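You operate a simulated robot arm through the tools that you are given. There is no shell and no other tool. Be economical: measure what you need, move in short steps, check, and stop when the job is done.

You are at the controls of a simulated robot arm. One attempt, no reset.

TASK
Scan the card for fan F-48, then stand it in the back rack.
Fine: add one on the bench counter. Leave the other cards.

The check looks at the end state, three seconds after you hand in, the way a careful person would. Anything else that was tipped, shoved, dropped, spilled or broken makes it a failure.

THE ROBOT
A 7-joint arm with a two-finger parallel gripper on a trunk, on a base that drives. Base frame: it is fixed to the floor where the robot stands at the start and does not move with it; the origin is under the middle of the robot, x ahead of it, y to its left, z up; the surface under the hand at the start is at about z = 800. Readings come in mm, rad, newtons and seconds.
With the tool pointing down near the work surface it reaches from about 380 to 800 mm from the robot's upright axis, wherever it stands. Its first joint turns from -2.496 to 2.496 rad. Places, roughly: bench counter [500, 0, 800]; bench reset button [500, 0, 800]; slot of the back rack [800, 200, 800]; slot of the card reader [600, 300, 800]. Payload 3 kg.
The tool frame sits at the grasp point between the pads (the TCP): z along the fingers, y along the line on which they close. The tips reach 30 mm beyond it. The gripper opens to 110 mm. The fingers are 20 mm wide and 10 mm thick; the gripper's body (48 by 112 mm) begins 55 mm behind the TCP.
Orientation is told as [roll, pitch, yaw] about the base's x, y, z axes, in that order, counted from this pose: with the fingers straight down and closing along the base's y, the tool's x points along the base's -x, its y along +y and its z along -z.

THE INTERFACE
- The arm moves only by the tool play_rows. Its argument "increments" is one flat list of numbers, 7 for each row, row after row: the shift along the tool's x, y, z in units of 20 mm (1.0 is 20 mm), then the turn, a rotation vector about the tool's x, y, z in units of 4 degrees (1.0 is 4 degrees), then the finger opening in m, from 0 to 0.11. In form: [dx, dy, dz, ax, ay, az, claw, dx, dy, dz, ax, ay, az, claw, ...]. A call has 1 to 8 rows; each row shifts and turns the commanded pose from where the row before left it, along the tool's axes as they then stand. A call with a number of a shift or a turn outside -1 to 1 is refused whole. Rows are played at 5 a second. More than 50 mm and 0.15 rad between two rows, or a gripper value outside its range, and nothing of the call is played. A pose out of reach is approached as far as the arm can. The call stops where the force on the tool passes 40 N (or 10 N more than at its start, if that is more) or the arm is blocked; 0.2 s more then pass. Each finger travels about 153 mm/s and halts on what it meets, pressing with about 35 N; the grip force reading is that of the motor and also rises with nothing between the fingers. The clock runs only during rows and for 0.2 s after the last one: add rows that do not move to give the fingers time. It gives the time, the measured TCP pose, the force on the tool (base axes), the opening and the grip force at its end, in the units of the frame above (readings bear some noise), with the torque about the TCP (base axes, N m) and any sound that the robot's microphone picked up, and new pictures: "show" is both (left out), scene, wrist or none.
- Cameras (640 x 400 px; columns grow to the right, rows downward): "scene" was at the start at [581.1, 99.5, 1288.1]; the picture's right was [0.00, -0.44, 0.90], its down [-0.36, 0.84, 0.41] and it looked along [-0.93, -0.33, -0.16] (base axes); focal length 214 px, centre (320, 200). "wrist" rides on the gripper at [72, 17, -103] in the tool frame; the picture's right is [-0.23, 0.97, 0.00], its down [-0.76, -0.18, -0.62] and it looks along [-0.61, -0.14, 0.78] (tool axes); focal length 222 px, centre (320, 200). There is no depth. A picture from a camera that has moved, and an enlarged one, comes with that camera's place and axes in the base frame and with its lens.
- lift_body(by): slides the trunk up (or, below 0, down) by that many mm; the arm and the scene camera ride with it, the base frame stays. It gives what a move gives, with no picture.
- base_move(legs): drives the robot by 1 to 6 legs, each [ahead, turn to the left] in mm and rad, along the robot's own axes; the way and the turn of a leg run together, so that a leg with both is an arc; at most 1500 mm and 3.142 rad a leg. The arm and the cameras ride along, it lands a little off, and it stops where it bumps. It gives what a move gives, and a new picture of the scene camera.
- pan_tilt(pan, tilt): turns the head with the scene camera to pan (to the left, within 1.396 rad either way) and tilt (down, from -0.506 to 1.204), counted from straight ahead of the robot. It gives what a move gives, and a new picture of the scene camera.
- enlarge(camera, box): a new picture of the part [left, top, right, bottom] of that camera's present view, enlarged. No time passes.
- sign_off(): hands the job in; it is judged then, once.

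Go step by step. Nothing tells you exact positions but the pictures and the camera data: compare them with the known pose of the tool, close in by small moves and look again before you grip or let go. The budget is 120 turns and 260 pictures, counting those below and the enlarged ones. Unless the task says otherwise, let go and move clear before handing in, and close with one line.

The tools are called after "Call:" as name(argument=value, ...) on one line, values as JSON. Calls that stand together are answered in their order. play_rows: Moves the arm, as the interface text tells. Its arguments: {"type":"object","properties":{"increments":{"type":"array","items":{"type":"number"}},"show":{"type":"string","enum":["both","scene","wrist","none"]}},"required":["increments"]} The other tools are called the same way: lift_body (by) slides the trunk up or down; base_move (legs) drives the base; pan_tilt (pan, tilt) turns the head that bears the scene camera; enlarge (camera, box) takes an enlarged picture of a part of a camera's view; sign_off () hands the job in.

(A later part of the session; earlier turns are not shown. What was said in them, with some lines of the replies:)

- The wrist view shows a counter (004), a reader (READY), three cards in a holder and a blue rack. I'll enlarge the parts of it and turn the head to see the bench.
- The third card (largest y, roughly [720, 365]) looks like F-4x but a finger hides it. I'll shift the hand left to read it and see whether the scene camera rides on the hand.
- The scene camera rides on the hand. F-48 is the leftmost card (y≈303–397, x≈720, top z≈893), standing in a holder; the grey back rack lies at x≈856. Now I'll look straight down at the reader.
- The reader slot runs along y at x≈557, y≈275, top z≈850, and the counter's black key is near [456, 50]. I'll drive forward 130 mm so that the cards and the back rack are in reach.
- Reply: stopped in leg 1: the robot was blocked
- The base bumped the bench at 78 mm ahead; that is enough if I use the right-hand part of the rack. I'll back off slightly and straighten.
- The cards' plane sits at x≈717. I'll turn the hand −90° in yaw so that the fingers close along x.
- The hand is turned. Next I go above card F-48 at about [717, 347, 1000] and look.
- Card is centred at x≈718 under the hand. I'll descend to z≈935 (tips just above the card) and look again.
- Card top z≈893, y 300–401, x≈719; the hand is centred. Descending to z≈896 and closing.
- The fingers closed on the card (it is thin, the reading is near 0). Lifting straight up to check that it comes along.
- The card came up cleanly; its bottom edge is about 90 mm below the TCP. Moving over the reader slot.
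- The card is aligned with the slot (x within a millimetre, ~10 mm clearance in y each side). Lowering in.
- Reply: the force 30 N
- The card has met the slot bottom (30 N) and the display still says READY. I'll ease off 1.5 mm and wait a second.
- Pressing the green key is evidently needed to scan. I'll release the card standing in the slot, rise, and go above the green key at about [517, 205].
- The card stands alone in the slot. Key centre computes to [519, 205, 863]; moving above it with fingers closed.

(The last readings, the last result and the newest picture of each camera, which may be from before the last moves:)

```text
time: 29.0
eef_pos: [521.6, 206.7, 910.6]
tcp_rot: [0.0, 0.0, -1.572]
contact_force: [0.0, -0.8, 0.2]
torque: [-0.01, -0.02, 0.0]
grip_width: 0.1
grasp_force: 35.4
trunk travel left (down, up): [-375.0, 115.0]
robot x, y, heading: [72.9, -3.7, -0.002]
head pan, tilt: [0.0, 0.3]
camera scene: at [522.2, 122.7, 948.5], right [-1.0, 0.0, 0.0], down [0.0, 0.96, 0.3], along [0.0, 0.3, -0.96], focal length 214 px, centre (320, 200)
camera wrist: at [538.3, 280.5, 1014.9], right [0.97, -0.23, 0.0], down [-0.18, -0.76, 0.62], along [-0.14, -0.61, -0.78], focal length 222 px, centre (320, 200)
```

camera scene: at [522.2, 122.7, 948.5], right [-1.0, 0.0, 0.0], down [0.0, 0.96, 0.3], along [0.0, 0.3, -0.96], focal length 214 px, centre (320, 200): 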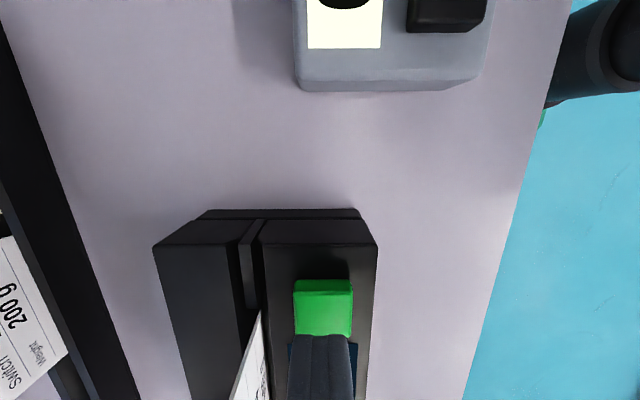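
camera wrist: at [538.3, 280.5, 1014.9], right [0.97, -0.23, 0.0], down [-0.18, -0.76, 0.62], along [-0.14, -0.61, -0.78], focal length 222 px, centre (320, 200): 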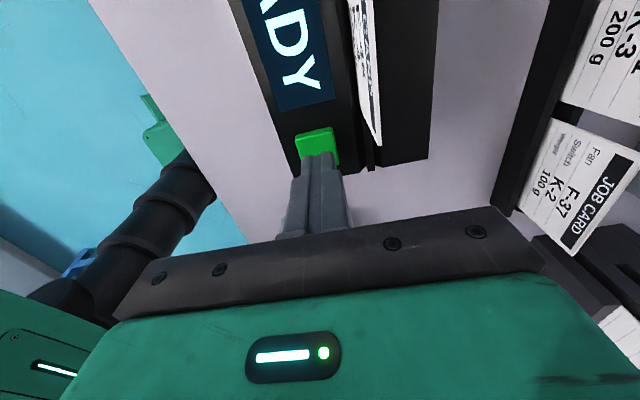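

Call:
play_rows(increments=[0, 0, 0.4, 0, 0, 0, 0.0, 0, 0, 0.2, 0, 0, 0, 0.0, 0, 0, 0.15, 0, 0, 0, 0.0, 0, 0, 0.12, 0, 0, 0, 0.0, 0, 0, 0, 0, 0, 0, 0.0])

```text
time: 30.2
eef_pos: [520.8, 207.1, 894.4]
tcp_rot: [-0.001, 0.001, -1.573]
contact_force: [0.6, -0.7, 0.7]
torque: [-0.02, -0.03, -0.02]
grip_width: 0.3
grasp_force: 35.3
trunk travel left (down, up): [-375.0, 115.0]
robot x, y, heading: [71.5, -5.9, 0.003]
head pan, tilt: [0.0, 0.3]
camera scene: at [520.5, 122.7, 931.8], right [-1.0, 0.0, 0.0], down [0.0, 0.96, 0.3], along [0.0, 0.3, -0.96], focal length 214 px, centre (320, 200)
camera wrist: at [536.7, 280.6, 998.2], right [0.97, -0.23, 0.0], down [-0.18, -0.76, 0.62], along [-0.14, -0.61, -0.78], focal length 222 px, centre (320, 200)
```

scene: 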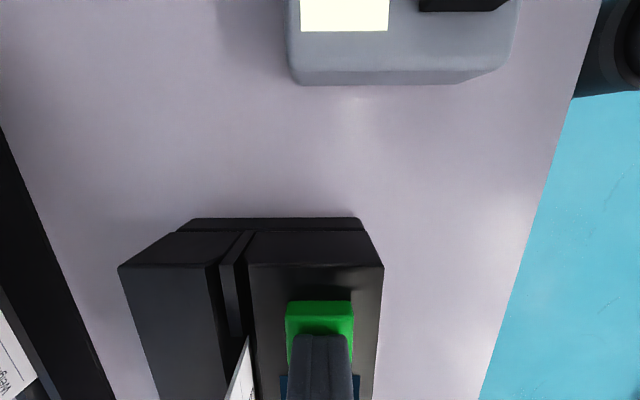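
wrist: 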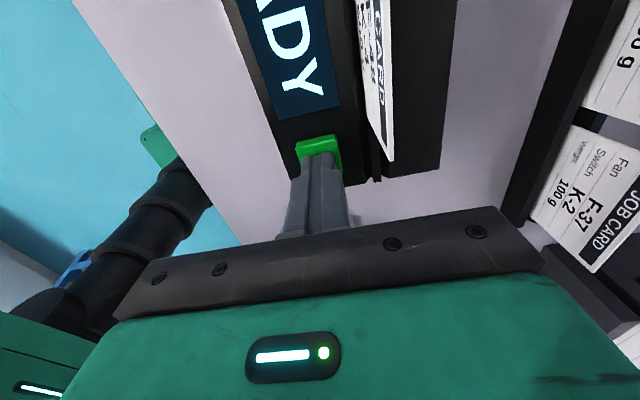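

Call:
play_rows(increments=[0, 0, 0.12, 0, 0, 0, 0.0, 0, 0, 0.12, 0, 0, 0, 0.0, 0, 0, 0.12, 0, 0, 0, 0.0, 0, 0, 0.1, 0, 0, 0, 0.0])

```text
time: 31.2
eef_pos: [520.2, 205.8, 884.6]
tcp_rot: [0.003, 0.0, -1.574]
contact_force: [3.5, -1.8, 26.1]
torque: [-0.07, -0.1, 0.05]
grip_width: 0.0
grasp_force: 35.3
trunk travel left (down, up): [-375.0, 115.0]
robot x, y, heading: [70.6, -3.3, -0.002]
head pan, tilt: [0.0, 0.3]
heard: click
camera scene: at [520.4, 121.8, 923.1], right [-1.0, 0.0, 0.0], down [0.0, 0.95, 0.3], along [0.0, 0.3, -0.95], focal length 214 px, centre (320, 200)
camera wrist: at [536.3, 279.6, 989.7], right [0.97, -0.23, 0.0], down [-0.18, -0.76, 0.62], along [-0.14, -0.61, -0.78], focal length 222 px, centre (320, 200)
```

scene: 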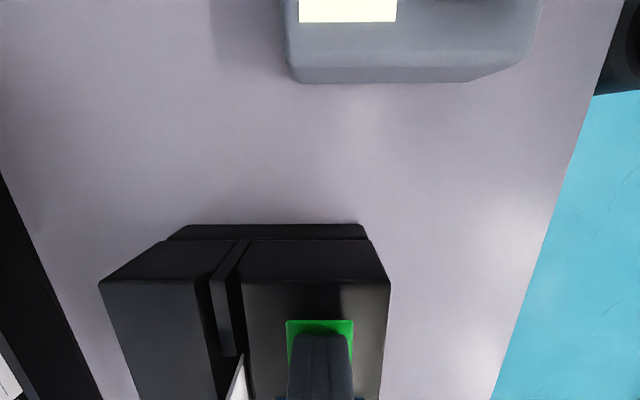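
wrist: 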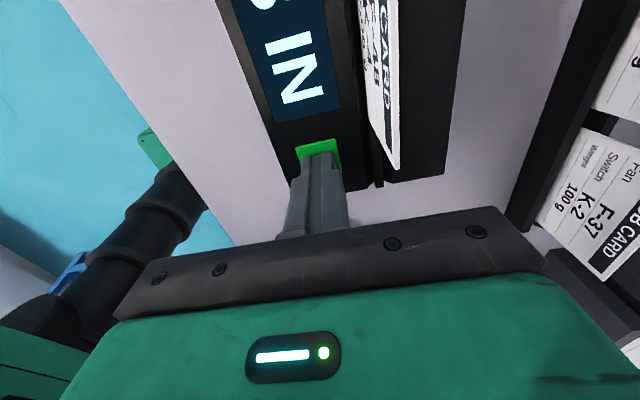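

It clicked and the display changed ("… IN"). Rising to read it.

Call:
play_rows(increments=[0, 0, -1, 0, 0, 0, 0.0, 0, 0, -1, 0, 0, 0, 0.0, 0, 0, -1, 0, 0, 0, 0.0, 0, 0, -1, 0, 0, 0, 0.0, 0, 0, -1, 0, 0, 0, 0.0])

```text
time: 32.4
eef_pos: [520.2, 207.3, 983.3]
tcp_rot: [-0.001, 0.0, -1.573]
contact_force: [-0.1, -0.1, -0.1]
torque: [-0.01, 0.02, 0.02]
grip_width: 0.0
grasp_force: 35.1
trunk travel left (down, up): [-375.0, 115.0]
robot x, y, heading: [73.2, -2.4, 0.001]
head pan, tilt: [0.0, 0.3]
camera scene: at [521.4, 122.0, 1020.3], right [-1.0, 0.0, 0.0], down [0.0, 0.96, 0.3], along [0.0, 0.3, -0.96], focal length 214 px, centre (320, 200)
camera wrist: at [537.6, 279.9, 1086.6], right [0.97, -0.23, 0.0], down [-0.18, -0.76, 0.62], along [-0.14, -0.61, -0.78], focal length 222 px, centre (320, 200)
```

scene: 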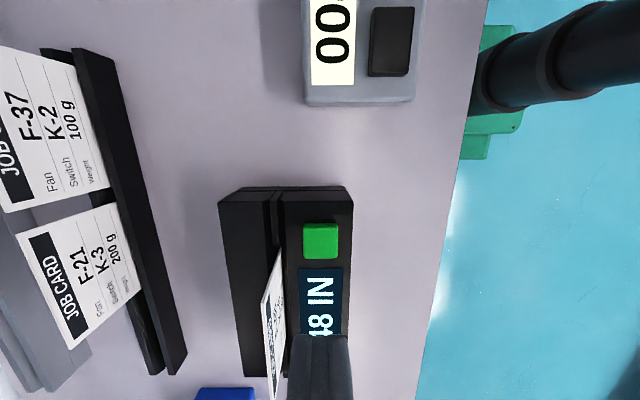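
wrist: 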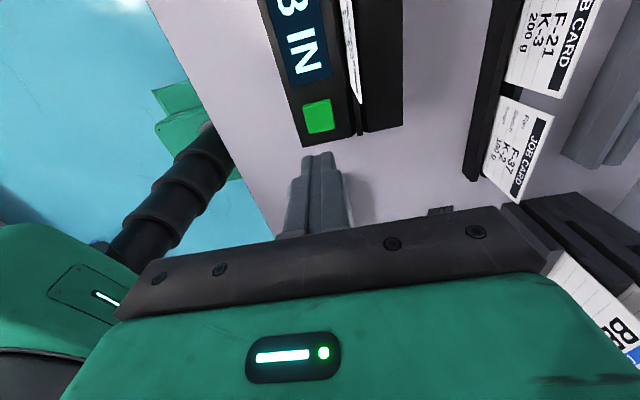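

The reader shows "…48 IN": F-48 is scanned. Next the counter's black key, near [469, 58]; moving above it.

Call:
play_rows(increments=[-0.93, -0.32, 0, 0, 0, 0, 0.0, -0.93, -0.32, 0, 0, 0, 0, 0.0, -0.93, -0.32, 0, 0, 0, 0, 0.0, -0.93, -0.32, 0, 0, 0, 0, 0.0, -0.93, -0.32, 0, 0, 0, 0, 0.0, -0.93, -0.32, 0, 0, 0, 0, 0.0, -0.93, -0.32, 0, 0, 0, 0, 0.0, -0.93, -0.32, 0, 0, 0, 0, 0.0])

```text
time: 34.2
eef_pos: [468.1, 59.1, 984.0]
tcp_rot: [0.0, -0.001, -1.573]
contact_force: [0.7, 0.1, 0.4]
torque: [-0.03, 0.03, 0.01]
grip_width: 0.4
grasp_force: 35.4
trunk travel left (down, up): [-375.0, 115.0]
robot x, y, heading: [67.6, -1.2, 0.002]
head pan, tilt: [0.0, 0.3]
camera scene: at [468.5, -25.2, 1021.3], right [-1.0, 0.0, 0.0], down [0.0, 0.96, 0.3], along [0.0, 0.3, -0.96], focal length 214 px, centre (320, 200)
camera wrist: at [484.5, 132.7, 1087.7], right [0.97, -0.23, 0.0], down [-0.18, -0.76, 0.62], along [-0.14, -0.61, -0.78], focal length 222 px, centre (320, 200)
```

scene: 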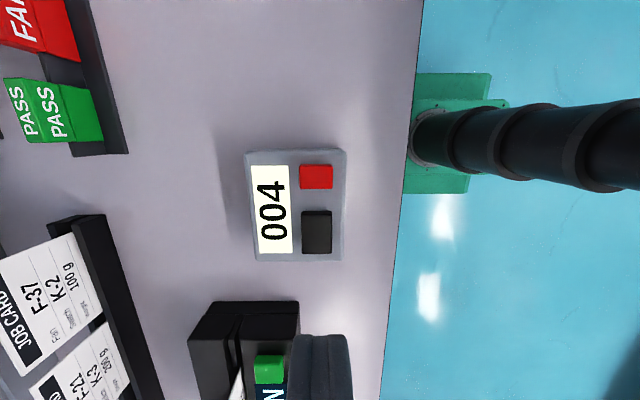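
wrist: 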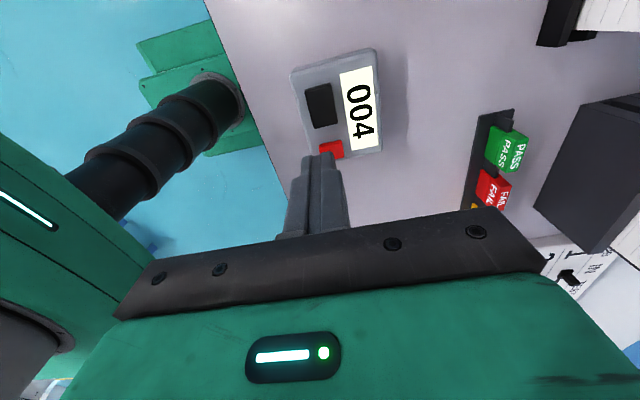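

Black key centre works out to [471, 60, 842]. Descending to about 10 mm above it.

Call:
play_rows(increments=[0.07, 0.15, 0, 0, 0, 0, 0.0, 0, 0, 1, 0, 0, 0, 0.0, 0, 0, 1, 0, 0, 0, 0.0, 0, 0, 1, 0, 0, 0, 0.0, 0, 0, 1, 0, 0, 0, 0.0, 0, 0, 0.8, 0, 0, 0, 0.0, 0, 0, 0, 0, 0, 0, 0.0])

```text
time: 35.8
eef_pos: [471.3, 61.0, 890.0]
tcp_rot: [-0.001, 0.001, -1.571]
contact_force: [-0.5, -0.5, -0.2]
torque: [-0.01, 0.04, 0.0]
grip_width: 0.0
grasp_force: 35.1
trunk travel left (down, up): [-375.0, 115.0]
robot x, y, heading: [70.5, -2.6, 0.002]
head pan, tilt: [0.0, 0.3]
camera scene: at [471.8, -23.1, 927.5], right [-1.0, 0.0, 0.0], down [0.0, 0.96, 0.3], along [0.0, 0.3, -0.96], focal length 214 px, centre (320, 200)
camera wrist: at [487.9, 134.8, 993.9], right [0.97, -0.23, 0.0], down [-0.18, -0.76, 0.62], along [-0.14, -0.61, -0.78], focal length 222 px, centre (320, 200)
```

scene: 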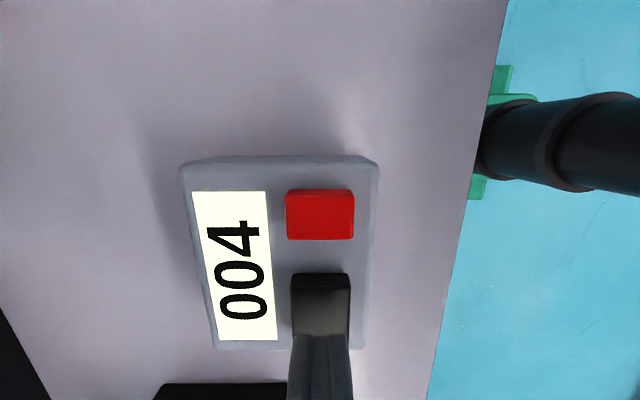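
wrist: 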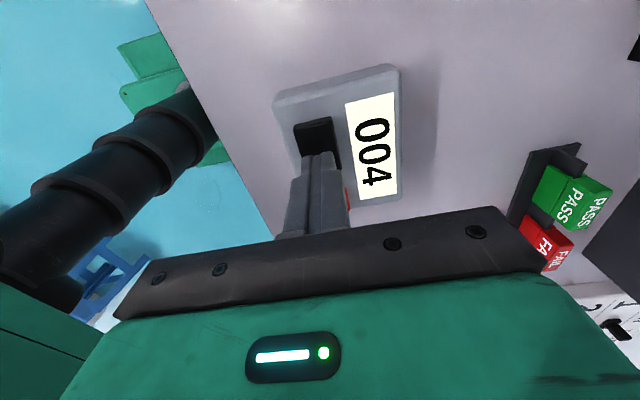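

Call:
play_rows(increments=[0, 0, 0.5, 0, 0, 0, 0.0, 0, 0, 0.2, 0, 0, 0, 0.0, 0, 0, 0.12, 0, 0, 0, 0.0, 0, 0, 0.12, 0, 0, 0, 0.0], show="scene")

```text
time: 36.8
eef_pos: [471.4, 59.9, 872.1]
tcp_rot: [0.002, 0.0, -1.573]
contact_force: [-1.7, 1.7, 6.5]
torque: [0.08, 0.02, -0.03]
grip_width: 0.0
grasp_force: 34.5
trunk travel left (down, up): [-375.0, 115.0]
robot x, y, heading: [68.5, -5.7, 0.007]
head pan, tilt: [0.0, 0.3]
heard: click
camera scene: at [472.4, -24.6, 908.6], right [-1.0, 0.0, 0.0], down [0.0, 0.96, 0.3], along [0.0, 0.3, -0.96], focal length 214 px, centre (320, 200)
```

scene: 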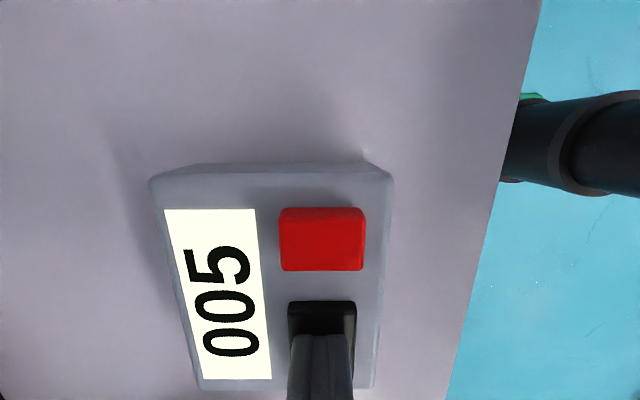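

The counter reads 005. Rising straight up, then back towards the card in the reader.

Call:
play_rows(increments=[0, 0, -1, 0, 0, 0, 0.0, 0, 0, -1, 0, 0, 0, 0.0, 0, 0, -1, 0, 0, 0, 0.0, 0, 0, -1, 0, 0, 0, 0.0, 0, 0, -1, 0, 0, 0, 0.0, 0, 0, -1, 0, 0, 0, 0.0, 0, 0, -0.5, 0, 0, 0, 0.0], show="scene")

Call:
play_rows(increments=[0.98, 0.53, 0, 0, 0, 0, 0.0, 0.98, 0.53, 0, 0, 0, 0, 0.0, 0.98, 0.53, 0, 0, 0, 0, 0.0, 0.98, 0.53, 0, 0, 0, 0, 0.0, 0.98, 0.53, 0, 0, 0, 0, 0.0, 0.98, 0.53, 0, 0, 0, 0, 0.02, 0.98, 0.53, 0, 0, 0, 0, 0.04, 0.98, 0.53, 0, 0, 0, 0, 0.04], show="none")

Call:
play_rows(increments=[0.98, 0.03, 0, 0, 0, 0, 0.04, 0.98, 0.03, 0, 0, 0, 0, 0.04, 0.88, 0, 0, 0, 0, 0, 0.04])

```text
time: 38.4
eef_pos: [471.6, 57.8, 999.1]
tcp_rot: [0.0, 0.0, -1.572]
contact_force: [-0.3, 0.1, -0.6]
torque: [-0.03, -0.02, -0.01]
grip_width: 0.0
grasp_force: 35.0
trunk travel left (down, up): [-375.0, 115.0]
robot x, y, heading: [71.6, -6.8, 0.001]
head pan, tilt: [0.0, 0.3]
camera scene: at [471.7, -26.0, 1036.5], right [-1.0, 0.0, 0.0], down [0.0, 0.96, 0.3], along [0.0, 0.3, -0.96], focal length 214 px, centre (320, 200)
```

scene: 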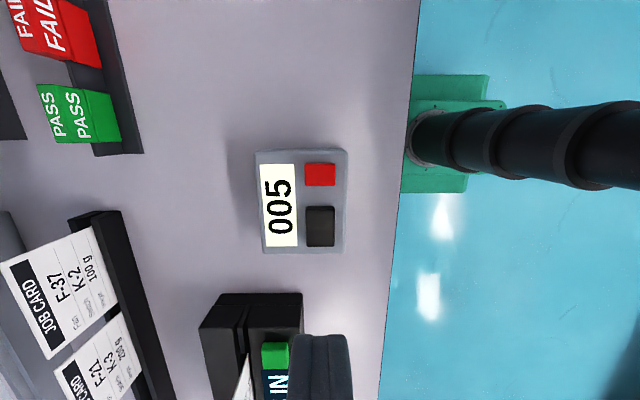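

```text
time: 40.2
eef_pos: [556.7, 216.8, 999.4]
tcp_rot: [0.0, 0.0, -1.573]
contact_force: [0.8, -0.1, 0.3]
torque: [-0.01, -0.01, -0.04]
grip_width: 40.0
grasp_force: 0.1
trunk travel left (down, up): [-375.0, 115.0]
robot x, y, heading: [70.3, -7.3, -0.001]
head pan, tilt: [0.0, 0.3]
```

```text
time: 41.0
eef_pos: [557.8, 273.2, 1000.8]
tcp_rot: [-0.002, 0.0, -1.572]
contact_force: [-1.0, 0.0, 0.7]
torque: [0.01, -0.01, -0.01]
grip_width: 40.1
grasp_force: 0.1
trunk travel left (down, up): [-375.0, 115.0]
robot x, y, heading: [73.5, -3.7, -0.002]
head pan, tilt: [0.0, 0.3]
camera scene: at [557.9, 188.2, 1037.8], right [-1.0, 0.0, 0.0], down [0.0, 0.95, 0.3], along [0.0, 0.3, -0.95], focal length 214 px, centre (320, 200)
camera wrist: at [574.0, 346.0, 1104.3], right [0.97, -0.23, 0.0], down [-0.18, -0.76, 0.62], along [-0.14, -0.61, -0.78], focal length 222 px, centre (320, 200)
```

scene: 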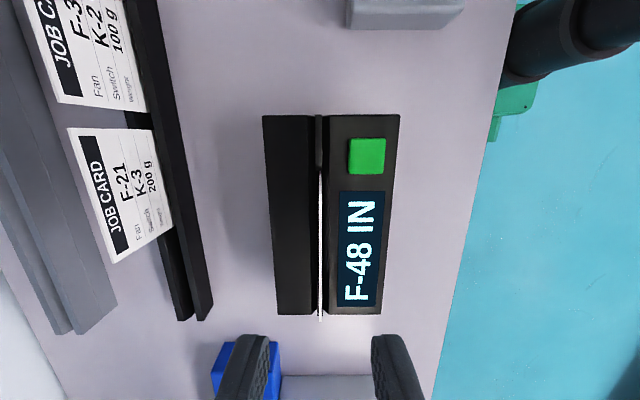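
wrist: 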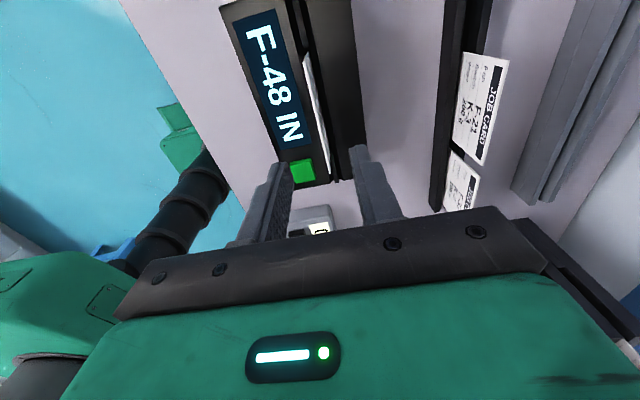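

The display reads "F-48 IN". Descending around the card again and gripping it.

Call:
play_rows(increments=[0, 0, 1, 0, 0, 0, 0.04, 0, 0, 1, 0, 0, 0, 0.04, 0, 0, 1, 0, 0, 0, 0.04, 0, 0, 1, 0, 0, 0, 0.04, 0, 0, 0.6, 0, 0, 0, 0.04, 0, 0, 0, 0, 0, 0, 0.02, 0, 0, 0, 0, 0, 0, 0.0, 0, 0, 0, 0, 0, 0, 0.0])

Call:
play_rows(increments=[0, 0, 0, 0, 0, 0, 0.0, 0, 0, -0.5, 0, 0, 0, 0.0, 0, 0, -1, 0, 0, 0, 0.0, 0, 0, -1, 0, 0, 0, 0.0, 0, 0, -1, 0, 0, 0, 0.0, 0, 0, -1, 0, 0, 0, 0.0, 0, 0, -1, 0, 0, 0, 0.0, 0, 0, -1, 0, 0, 0, 0.0])

```text
time: 42.8
eef_pos: [557.2, 273.3, 907.6]
tcp_rot: [0.001, 0.0, -1.573]
contact_force: [0.5, -0.6, -1.3]
torque: [0.02, -0.01, -0.03]
grip_width: 0.0
grasp_force: 34.7
trunk travel left (down, up): [-375.0, 115.0]
robot x, y, heading: [73.9, -2.2, 0.002]
head pan, tilt: [0.0, 0.3]
camera scene: at [558.1, 188.4, 945.4], right [-1.0, 0.0, 0.0], down [0.0, 0.96, 0.3], along [0.0, 0.3, -0.96], focal length 214 px, centre (320, 200)
camera wrist: at [574.3, 346.3, 1011.8], right [0.97, -0.23, 0.0], down [-0.18, -0.76, 0.62], along [-0.14, -0.61, -0.78], focal length 222 px, centre (320, 200)
```

scene: 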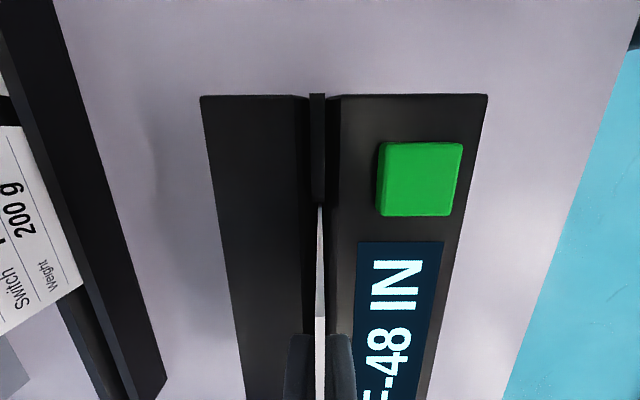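
wrist: 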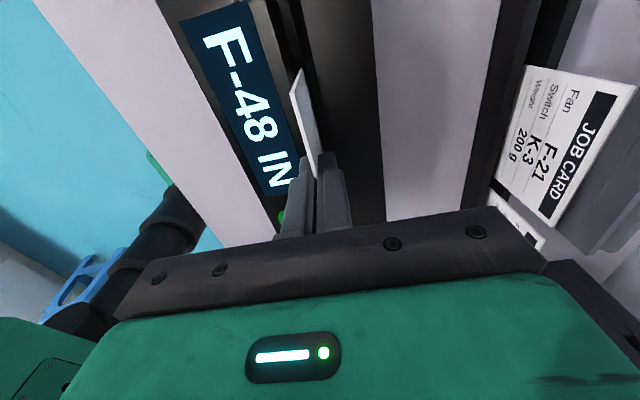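

```text
time: 44.6
eef_pos: [557.9, 273.0, 1037.3]
tcp_rot: [0.001, -0.001, -1.574]
contact_force: [0.3, -0.7, -0.1]
torque: [0.0, -0.01, 0.03]
grip_width: 0.0
grasp_force: 34.7
trunk travel left (down, up): [-375.0, 115.0]
robot x, y, heading: [65.2, -5.2, -0.002]
head pan, tilt: [0.0, 0.3]
camera scene: at [558.9, 189.3, 1075.0], right [-1.0, 0.0, 0.0], down [0.0, 0.96, 0.3], along [0.0, 0.3, -0.96], focal length 214 px, centre (320, 200)
camera wrist: at [574.9, 347.1, 1141.4], right [0.97, -0.23, 0.0], down [-0.18, -0.76, 0.62], along [-0.14, -0.61, -0.78], focal length 222 px, centre (320, 200)
```

scene: 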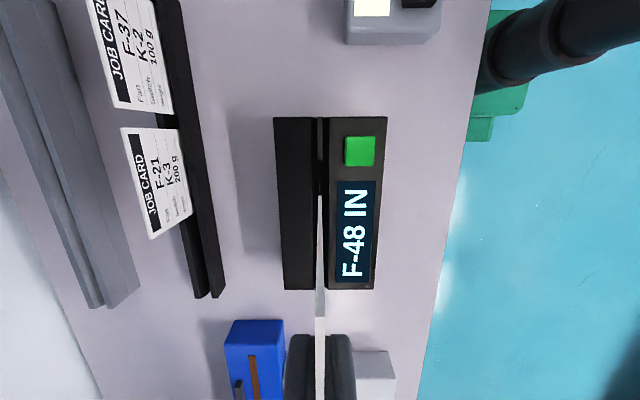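
wrist: 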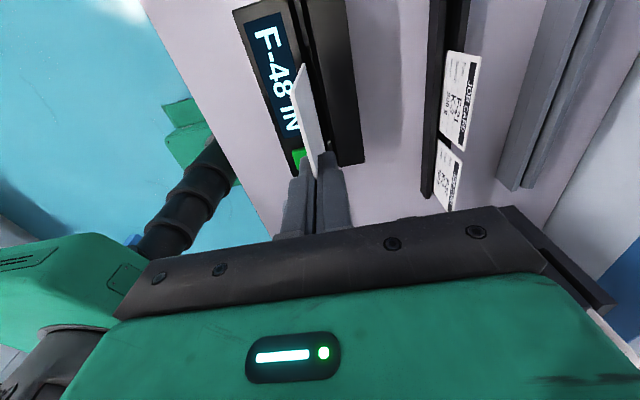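

The card is back in hand. Carrying it to above the back rack at about [857, 150].

Call:
play_rows(increments=[-0.384, 0.934, 0, 0, 0, 0, 0.0, -0.384, 0.934, 0, 0, 0, 0, 0.0, -0.384, 0.934, 0, 0, 0, 0, 0.0, -0.384, 0.934, 0, 0, 0, 0, 0.0, -0.384, 0.934, 0, 0, 0, 0, 0.0, -0.384, 0.934, 0, 0, 0, 0, 0.0, -0.384, 0.934, 0, 0, 0, 0, 0.0, -0.384, 0.934, 0, 0, 0, 0, 0.0], show="none")

Call:
play_rows(increments=[-0.384, 0.934, 0, 0, 0, 0, 0.0, -0.384, 0.934, 0, 0, 0, 0, 0.0, -0.384, 0.934, 0, 0, 0, 0, 0.0, -0.384, 0.934, 0, 0, 0, 0, 0.0, -0.384, 0.934, 0, 0, 0, 0, 0.0, -0.384, 0.934, 0, 0, 0, 0, 0.0])

```text
time: 46.4
eef_pos: [708.1, 212.3, 1039.4]
tcp_rot: [0.0, 0.0, -1.574]
contact_force: [0.2, 0.4, 0.4]
torque: [0.0, -0.04, -0.01]
grip_width: 0.0
grasp_force: 34.9
trunk travel left (down, up): [-375.0, 115.0]
robot x, y, heading: [70.8, -4.6, 0.0]
head pan, tilt: [0.0, 0.3]
```

```text
time: 47.8
eef_pos: [819.7, 163.3, 1038.6]
tcp_rot: [-0.001, 0.0, -1.573]
contact_force: [-0.2, 0.6, -0.2]
torque: [-0.06, -0.03, -0.04]
grip_width: 0.1
grasp_force: 35.0
trunk travel left (down, up): [-375.0, 115.0]
robot x, y, heading: [68.1, -3.7, 0.003]
head pan, tilt: [0.0, 0.3]
camera scene: at [820.1, 78.6, 1075.5], right [-1.0, 0.0, 0.0], down [0.0, 0.96, 0.3], along [0.0, 0.3, -0.96], focal length 214 px, centre (320, 200)
camera wrist: at [836.3, 236.5, 1141.8], right [0.97, -0.23, 0.0], down [-0.18, -0.76, 0.62], along [-0.14, -0.61, -0.78], focal length 222 px, centre (320, 200)
```

scene: 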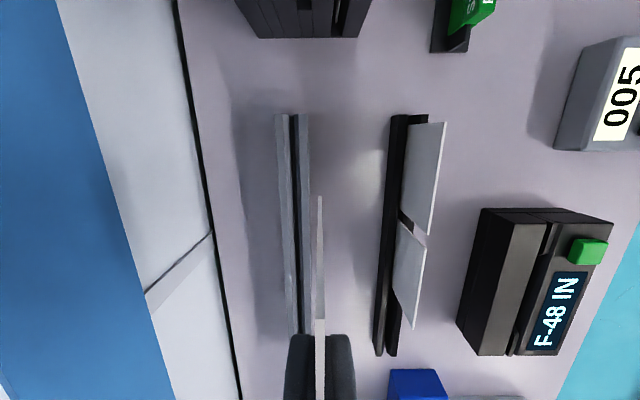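
wrist: 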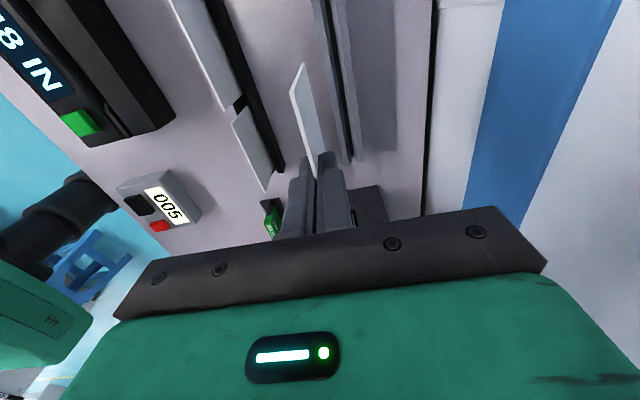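

The slot in this view computes to x≈846. Moving over it.

Call:
play_rows(increments=[-0.3, 0.65, 0, 0, 0, 0, 0.0, -0.3, 0.65, 0, 0, 0, 0, 0.0, 0, 0, 0.8, 0, 0, 0, 0.0, 0, 0, 0.8, 0, 0, 0, 0.0, 0, 0, 0, 0, 0, 0, 0.0])

Call:
enlarge(camera="scene", box=[256, 90, 384, 170])

Call:
enlarge(camera="scene", box=[256, 260, 384, 340])

```text
time: 49.0
eef_pos: [842.7, 150.1, 1003.2]
tcp_rot: [0.0, -0.001, -1.573]
contact_force: [-0.7, -0.5, 0.5]
torque: [0.01, 0.04, 0.01]
grip_width: 0.0
grasp_force: 35.0
out of reach, approached as far as the arm can: row 2
trunk travel left (down, up): [-375.0, 115.0]
robot x, y, heading: [68.9, -1.5, 0.002]
head pan, tilt: [0.0, 0.3]
camera scene: at [842.9, 66.0, 1040.4], right [-1.0, 0.0, 0.0], down [0.0, 0.96, 0.3], along [0.0, 0.3, -0.96], focal length 214 px, centre (320, 200)
camera wrist: at [859.0, 223.9, 1106.8], right [0.97, -0.23, 0.0], down [-0.18, -0.76, 0.62], along [-0.14, -0.61, -0.78], focal length 222 px, centre (320, 200)
```

scene: 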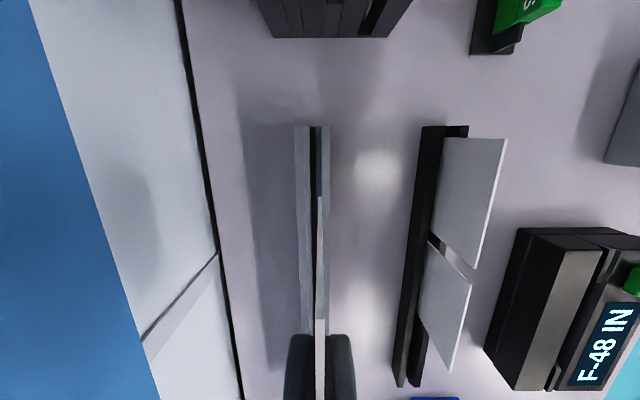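
wrist: 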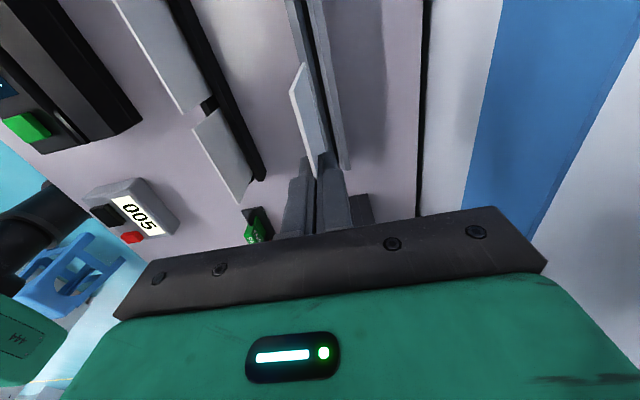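

```text
5.00 times, centred on (320, 130) of scene
camera zoom: at [842.9, 66.0, 1040.4], right [-1.0, 0.0, 0.0], down [0.0, 0.96, 0.3], along [0.0, 0.3, -0.96], focal length 1072 px, centre (320, 550)
```

zoom: 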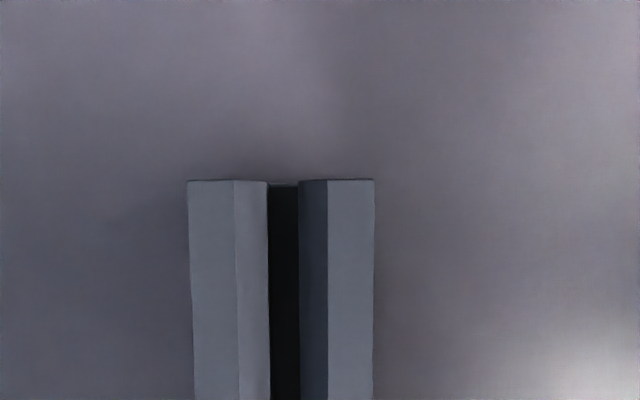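

```text
5.00 times, centred on (320, 300) of scene
camera zoom: at [842.9, 66.0, 1040.4], right [-1.0, 0.0, 0.0], down [0.0, 0.96, 0.3], along [0.0, 0.3, -0.96], focal length 1072 px, centre (320, -300)
```

zoom: 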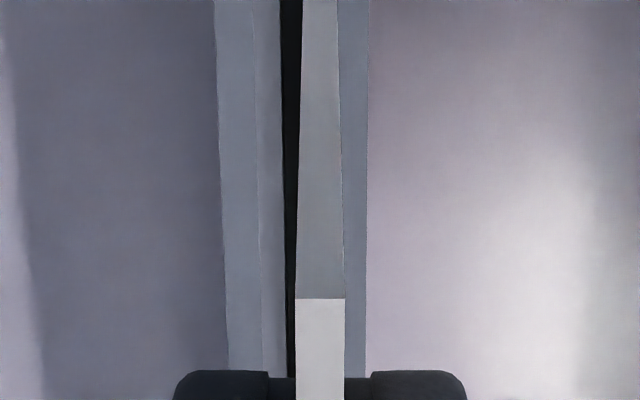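

The slot is at x≈850 and I'm at the reach limit at this height. I'll lower somewhat (card bottom still above the rack) and try again.

Call:
play_rows(increments=[0, 0, 0.9, 0, 0, 0, 0.0, 0, 0, 0.9, 0, 0, 0, 0.0, 0, 0, 0.5, 0, 0, 0, 0.0, 0, 0.2, 0, 0, 0, 0, 0.0, 0, 0.2, 0, 0, 0, 0, 0.0, 0, 0, 0, 0, 0, 0, 0.0])

```text
time: 50.4
eef_pos: [849.9, 152.1, 958.8]
tcp_rot: [-0.001, 0.0, -1.572]
contact_force: [-0.8, -0.5, 0.1]
torque: [0.04, 0.0, 0.01]
grip_width: 0.0
grasp_force: 34.6
trunk travel left (down, up): [-375.0, 115.0]
robot x, y, heading: [73.2, -5.9, 0.001]
head pan, tilt: [0.0, 0.3]
camera scene: at [850.3, 67.2, 996.2], right [-1.0, 0.0, 0.0], down [0.0, 0.96, 0.3], along [0.0, 0.3, -0.96], focal length 214 px, centre (320, 200)
camera wrist: at [866.4, 225.1, 1062.6], right [0.97, -0.23, 0.0], down [-0.18, -0.76, 0.62], along [-0.14, -0.61, -0.78], focal length 222 px, centre (320, 200)
```

scene: 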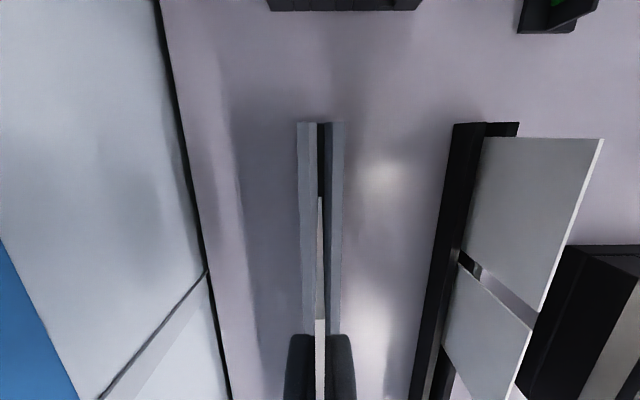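
wrist: 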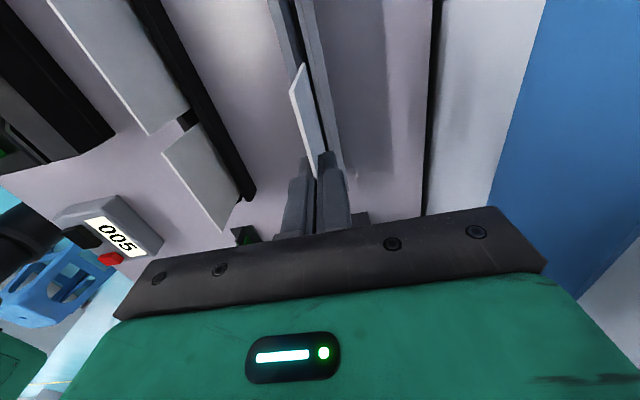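

Call:
enlarge(camera="scene", box=[256, 110, 384, 190])

Call:
enlarge(camera="wrist", box=[240, 20, 400, 120])

Call:
enlarge(camera="scene", box=[256, 260, 384, 340])

```text
5.00 times, centred on (320, 150) of scene
camera zoom: at [850.3, 67.2, 996.2], right [-1.0, 0.0, 0.0], down [0.0, 0.96, 0.3], along [0.0, 0.3, -0.96], focal length 1072 px, centre (320, 450)
```

zoom: 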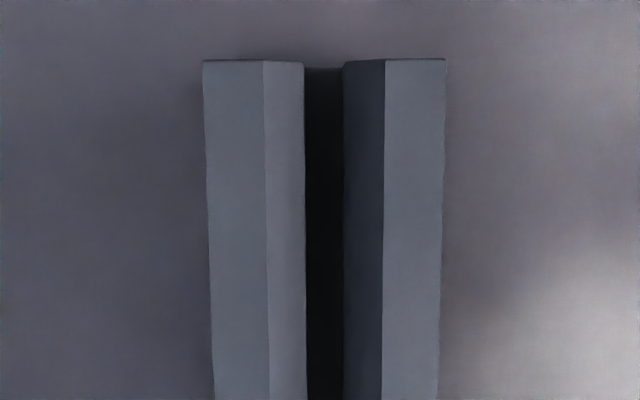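

```text
4.00 times, centred on (320, 70) of wrist
camera zoom: at [866.4, 225.1, 1062.6], right [0.97, -0.23, 0.0], down [-0.18, -0.76, 0.62], along [-0.14, -0.61, -0.78], focal length 888 px, centre (320, 720)
```

zoom: 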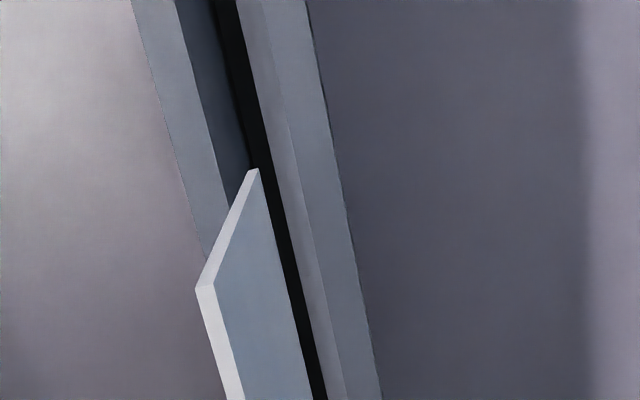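

```text
5.00 times, centred on (320, 300) of scene
camera zoom: at [850.3, 67.2, 996.2], right [-1.0, 0.0, 0.0], down [0.0, 0.96, 0.3], along [0.0, 0.3, -0.96], focal length 1072 px, centre (320, -300)
```

zoom: 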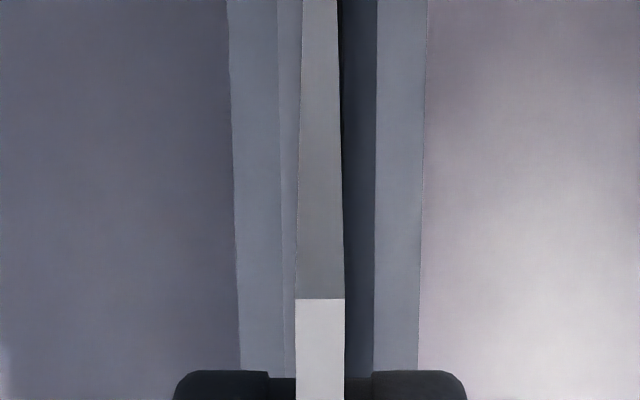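

Alignment is within a millimetre of the slot centre (card about 1 mm too far in +x). Correcting and lowering.

Call:
play_rows(increments=[0, -0.04, 0.7, 0, 0, 0, 0.0, 0, 0, 0.6, 0, 0, 0, 0.0, 0, 0, 0.4, 0, 0, 0, 0.0, 0, 0, 0.3, 0, 0, 0, 0.0, 0, 0, 0.2, 0, 0, 0, 0.0, 0, 0, 0, 0, 0, 0, 0.0])

Call:
enlarge(camera="wrist", box=[240, 20, 400, 120])

```text
time: 51.8
eef_pos: [850.2, 152.2, 916.2]
tcp_rot: [0.001, 0.001, -1.571]
contact_force: [-0.1, -0.3, 0.2]
torque: [-0.01, 0.0, -0.01]
grip_width: 0.0
grasp_force: 35.0
trunk travel left (down, up): [-375.0, 115.0]
robot x, y, heading: [74.7, -3.8, 0.002]
head pan, tilt: [0.0, 0.3]
camera scene: at [850.6, 67.2, 952.9], right [-1.0, 0.0, 0.0], down [0.0, 0.96, 0.3], along [0.0, 0.3, -0.96], focal length 214 px, centre (320, 200)
camera wrist: at [866.7, 225.1, 1019.3], right [0.97, -0.23, 0.0], down [-0.18, -0.76, 0.62], along [-0.14, -0.61, -0.78], focal length 222 px, centre (320, 200)
```

scene: 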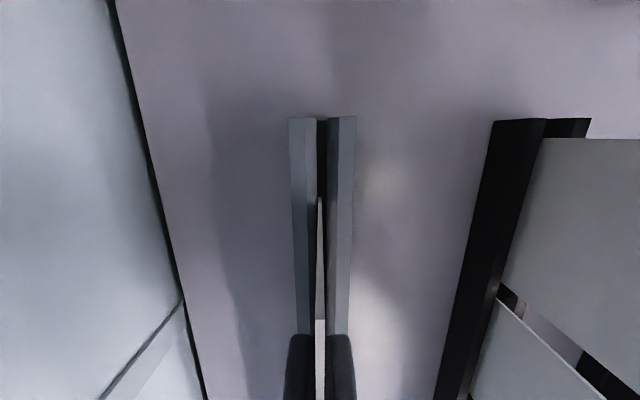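
wrist: 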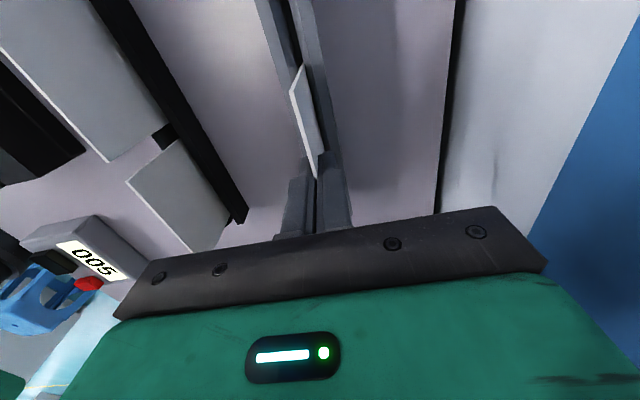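

```text
4.00 times, centred on (320, 70) of wrist
camera zoom: at [866.7, 225.1, 1019.3], right [0.97, -0.23, 0.0], down [-0.18, -0.76, 0.62], along [-0.14, -0.61, -0.78], focal length 888 px, centre (320, 720)
```

zoom: 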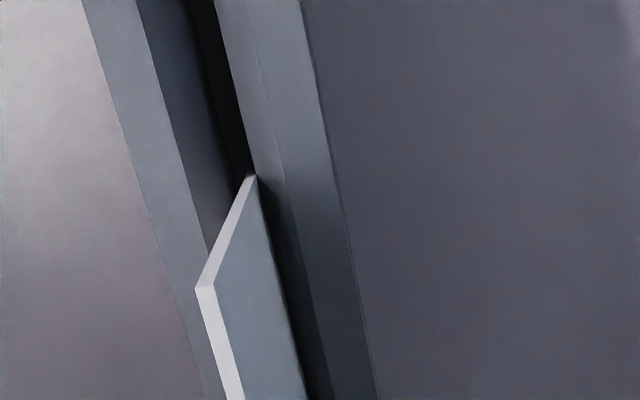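

Call:
enlarge(camera="scene", box=[272, 160, 368, 220])

```text
6.67 times, centred on (320, 190) of scene
camera zoom: at [850.6, 67.2, 952.9], right [-1.0, 0.0, 0.0], down [0.0, 0.96, 0.3], along [0.0, 0.3, -0.96], focal length 1430 px, centre (320, 267)
```

zoom: 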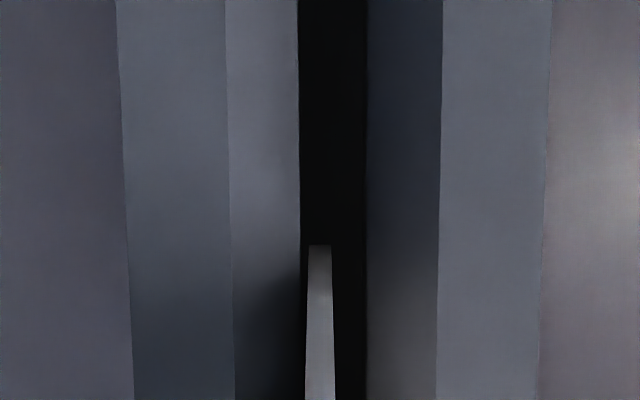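

The card is entering the 6 mm slot, ~1 mm off centre. Nudging and continuing down slowly.

Call:
play_rows(increments=[0, -0.05, 0.1, 0, 0, 0, 0.0, 0, 0, 0.2, 0, 0, 0, 0.0, 0, 0, 0.2, 0, 0, 0, 0.0, 0, 0, 0.15, 0, 0, 0, 0.0, 0, 0, 0, 0, 0, 0, 0.0], show="scene")

```text
time: 53.0
eef_pos: [848.1, 151.8, 903.8]
tcp_rot: [0.004, 0.002, -1.572]
contact_force: [2.1, -1.0, 30.8]
torque: [0.01, -0.22, -0.01]
grip_width: 0.1
grasp_force: 34.9
trunk travel left (down, up): [-375.0, 115.0]
robot x, y, heading: [70.3, -6.4, 0.003]
head pan, tilt: [0.0, 0.3]
camera scene: at [848.9, 67.5, 941.8], right [-1.0, 0.0, 0.0], down [0.0, 0.95, 0.3], along [0.01, 0.3, -0.95], focal length 214 px, centre (320, 200)
```

scene: 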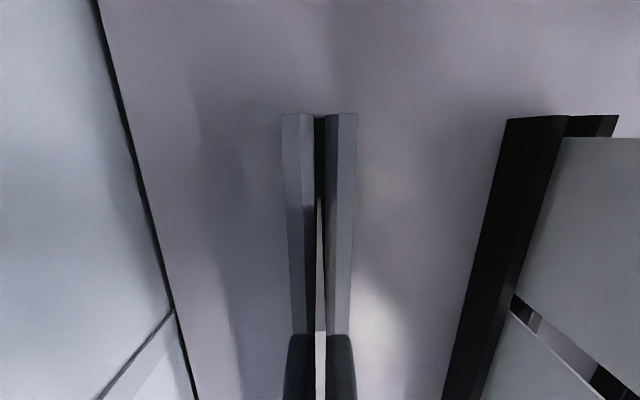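

Call:
enlarge(camera="scene", box=[272, 150, 368, 210])

Call:
enlarge(camera="wrist", box=[240, 20, 400, 120])

```text
6.67 times, centred on (320, 180) of scene
camera zoom: at [848.9, 67.5, 941.8], right [-1.0, 0.0, 0.0], down [0.0, 0.95, 0.3], along [0.01, 0.3, -0.95], focal length 1430 px, centre (320, 333)
```

zoom: 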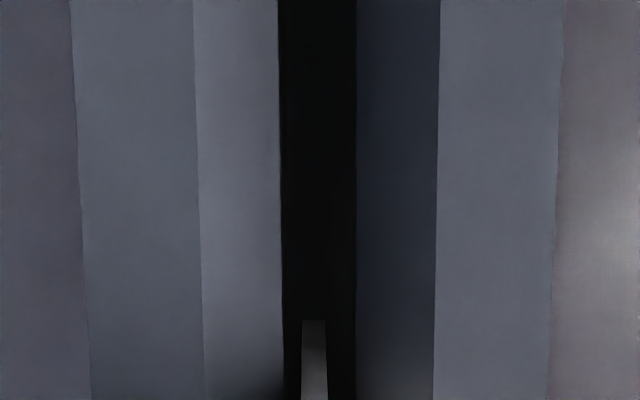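

```text
4.00 times, centred on (320, 70) of wrist
camera zoom: at [864.7, 225.3, 1008.4], right [0.97, -0.23, 0.0], down [-0.18, -0.76, 0.62], along [-0.14, -0.61, -0.78], focal length 888 px, centre (320, 720)
```

zoom: 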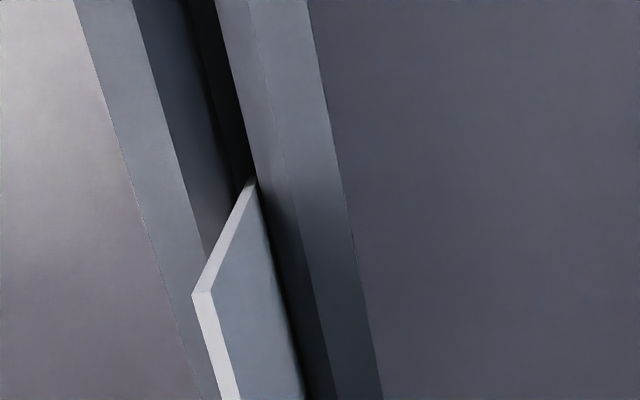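

The card sits within the slot and rests on its floor. Easing off, opening gently and rising clear.

Call:
play_rows(increments=[0, 0, -0.06, 0, 0, 0, 0.0, 0, 0, 0, 0, 0, 0, 0.0, 0, 0, 0, 0, 0, 0, 0.006, 0, 0, 0, 0, 0, 0, 0.015, 0, 0, 0, 0, 0, 0, 0.03, 0, 0, -0.5, 0, 0, 0, 0.03, 0, 0, -1, 0, 0, 0, 0.03, 0, 0, -1, 0, 0, 0, 0.03])

```text
time: 54.8
eef_pos: [848.0, 151.3, 951.7]
tcp_rot: [-0.002, 0.0, -1.574]
contact_force: [-1.3, -0.3, -0.5]
torque: [0.02, -0.01, 0.0]
grip_width: 29.9
grasp_force: 0.0
trunk travel left (down, up): [-375.0, 115.0]
robot x, y, heading: [74.5, -4.5, 0.001]
head pan, tilt: [0.0, 0.3]
camera scene: at [848.4, 67.0, 989.3], right [-1.0, 0.0, 0.0], down [0.0, 0.96, 0.3], along [0.0, 0.3, -0.96], focal length 214 px, centre (320, 200)
camera wrist: at [864.7, 224.9, 1055.7], right [0.97, -0.23, 0.0], down [-0.18, -0.76, 0.62], along [-0.14, -0.61, -0.78], focal length 222 px, centre (320, 200)
```

scene: 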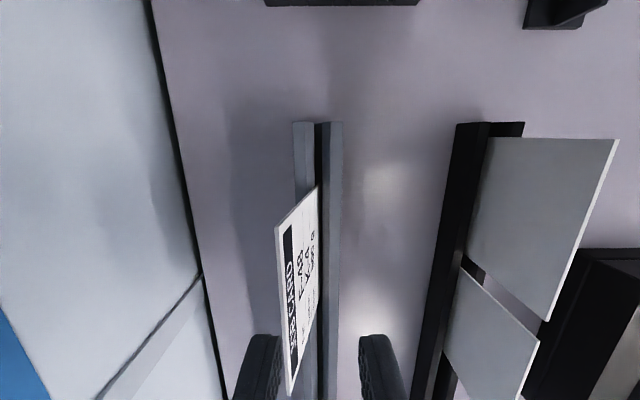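
wrist: 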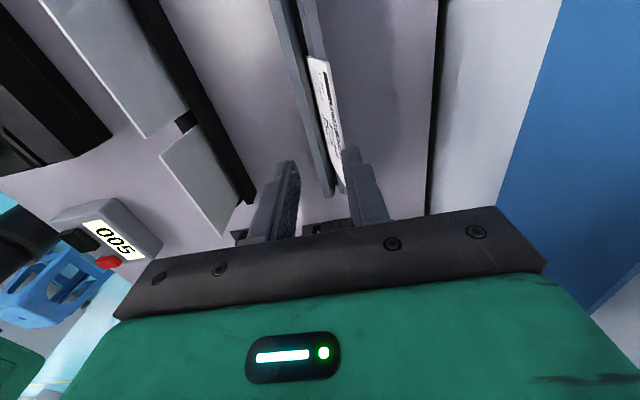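

F-48 stands in the back rack, leaning naturally in its slot. Rising well clear for a final look.

Call:
play_rows(increments=[0, 0, -1, 0, 0, 0, 0.03, 0, 0, -1, 0, 0, 0, 0.03, 0, -0.5, -1, 0, 0, 0, 0.03, 0, -1, -1, 0, 0, 0, 0.03, 0, -1, -1, 0, 0, 0, 0.03, 0, -1, -1, 0, 0, 0, 0.03, 0, -1, -0.5, 0, 0, 0, 0.03, 0, 0, 0, 0, 0, 0, 0.03])

Call:
enlarge(camera="scene", box=[160, 80, 480, 280])

```text
time: 56.6
eef_pos: [758.8, 152.6, 1084.0]
tcp_rot: [0.001, 0.0, -1.572]
contact_force: [-1.1, -0.4, -0.5]
torque: [0.0, -0.03, 0.02]
grip_width: 30.0
grasp_force: 0.1
trunk travel left (down, up): [-375.0, 115.0]
robot x, y, heading: [71.6, 0.8, -0.0]
head pan, tilt: [0.0, 0.3]
camera scene: at [758.6, 68.3, 1120.7], right [-1.0, 0.0, 0.0], down [0.0, 0.96, 0.3], along [0.0, 0.3, -0.96], focal length 214 px, centre (320, 200)
camera wrist: at [774.8, 226.2, 1187.0], right [0.97, -0.23, 0.0], down [-0.18, -0.76, 0.62], along [-0.14, -0.61, -0.78], focal length 222 px, centre (320, 200)
```

scene: 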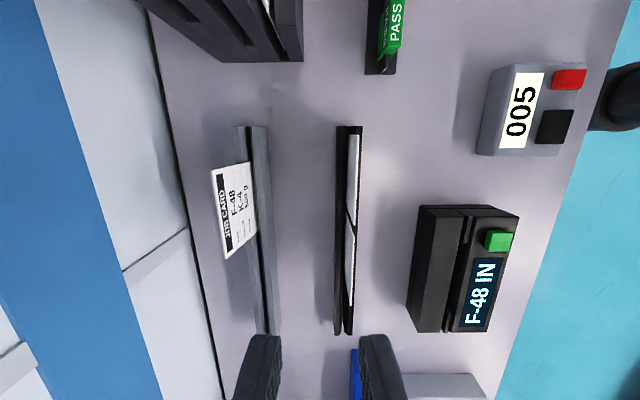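
wrist: 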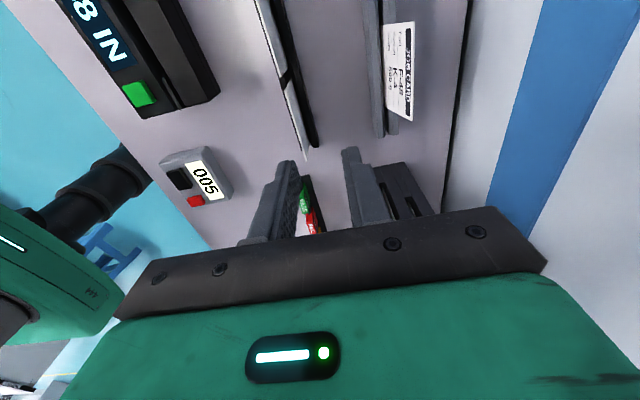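

```text
2.00 times, centred on (320, 180) of scene
camera zoom: at [758.6, 68.3, 1120.7], right [-1.0, 0.0, 0.0], down [0.0, 0.96, 0.3], along [0.0, 0.3, -0.96], focal length 429 px, centre (320, 240)
```

zoom: 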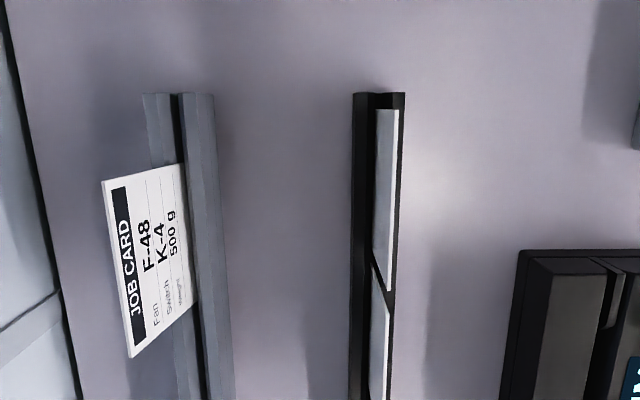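

F-48 stands in the back rack, the reader shows "F-48 IN", and the counter reads 005. The other two cards are still in their holder and the hand is clear, so I'm handing in.

Call:
sign_off()

```text
The job is handed in.
```

I scanned F-48 (the reader shows "F-48 IN"), stood it in the back rack with a slight lean, and took the bench counter from 004 to 005. The other cards were left in place.
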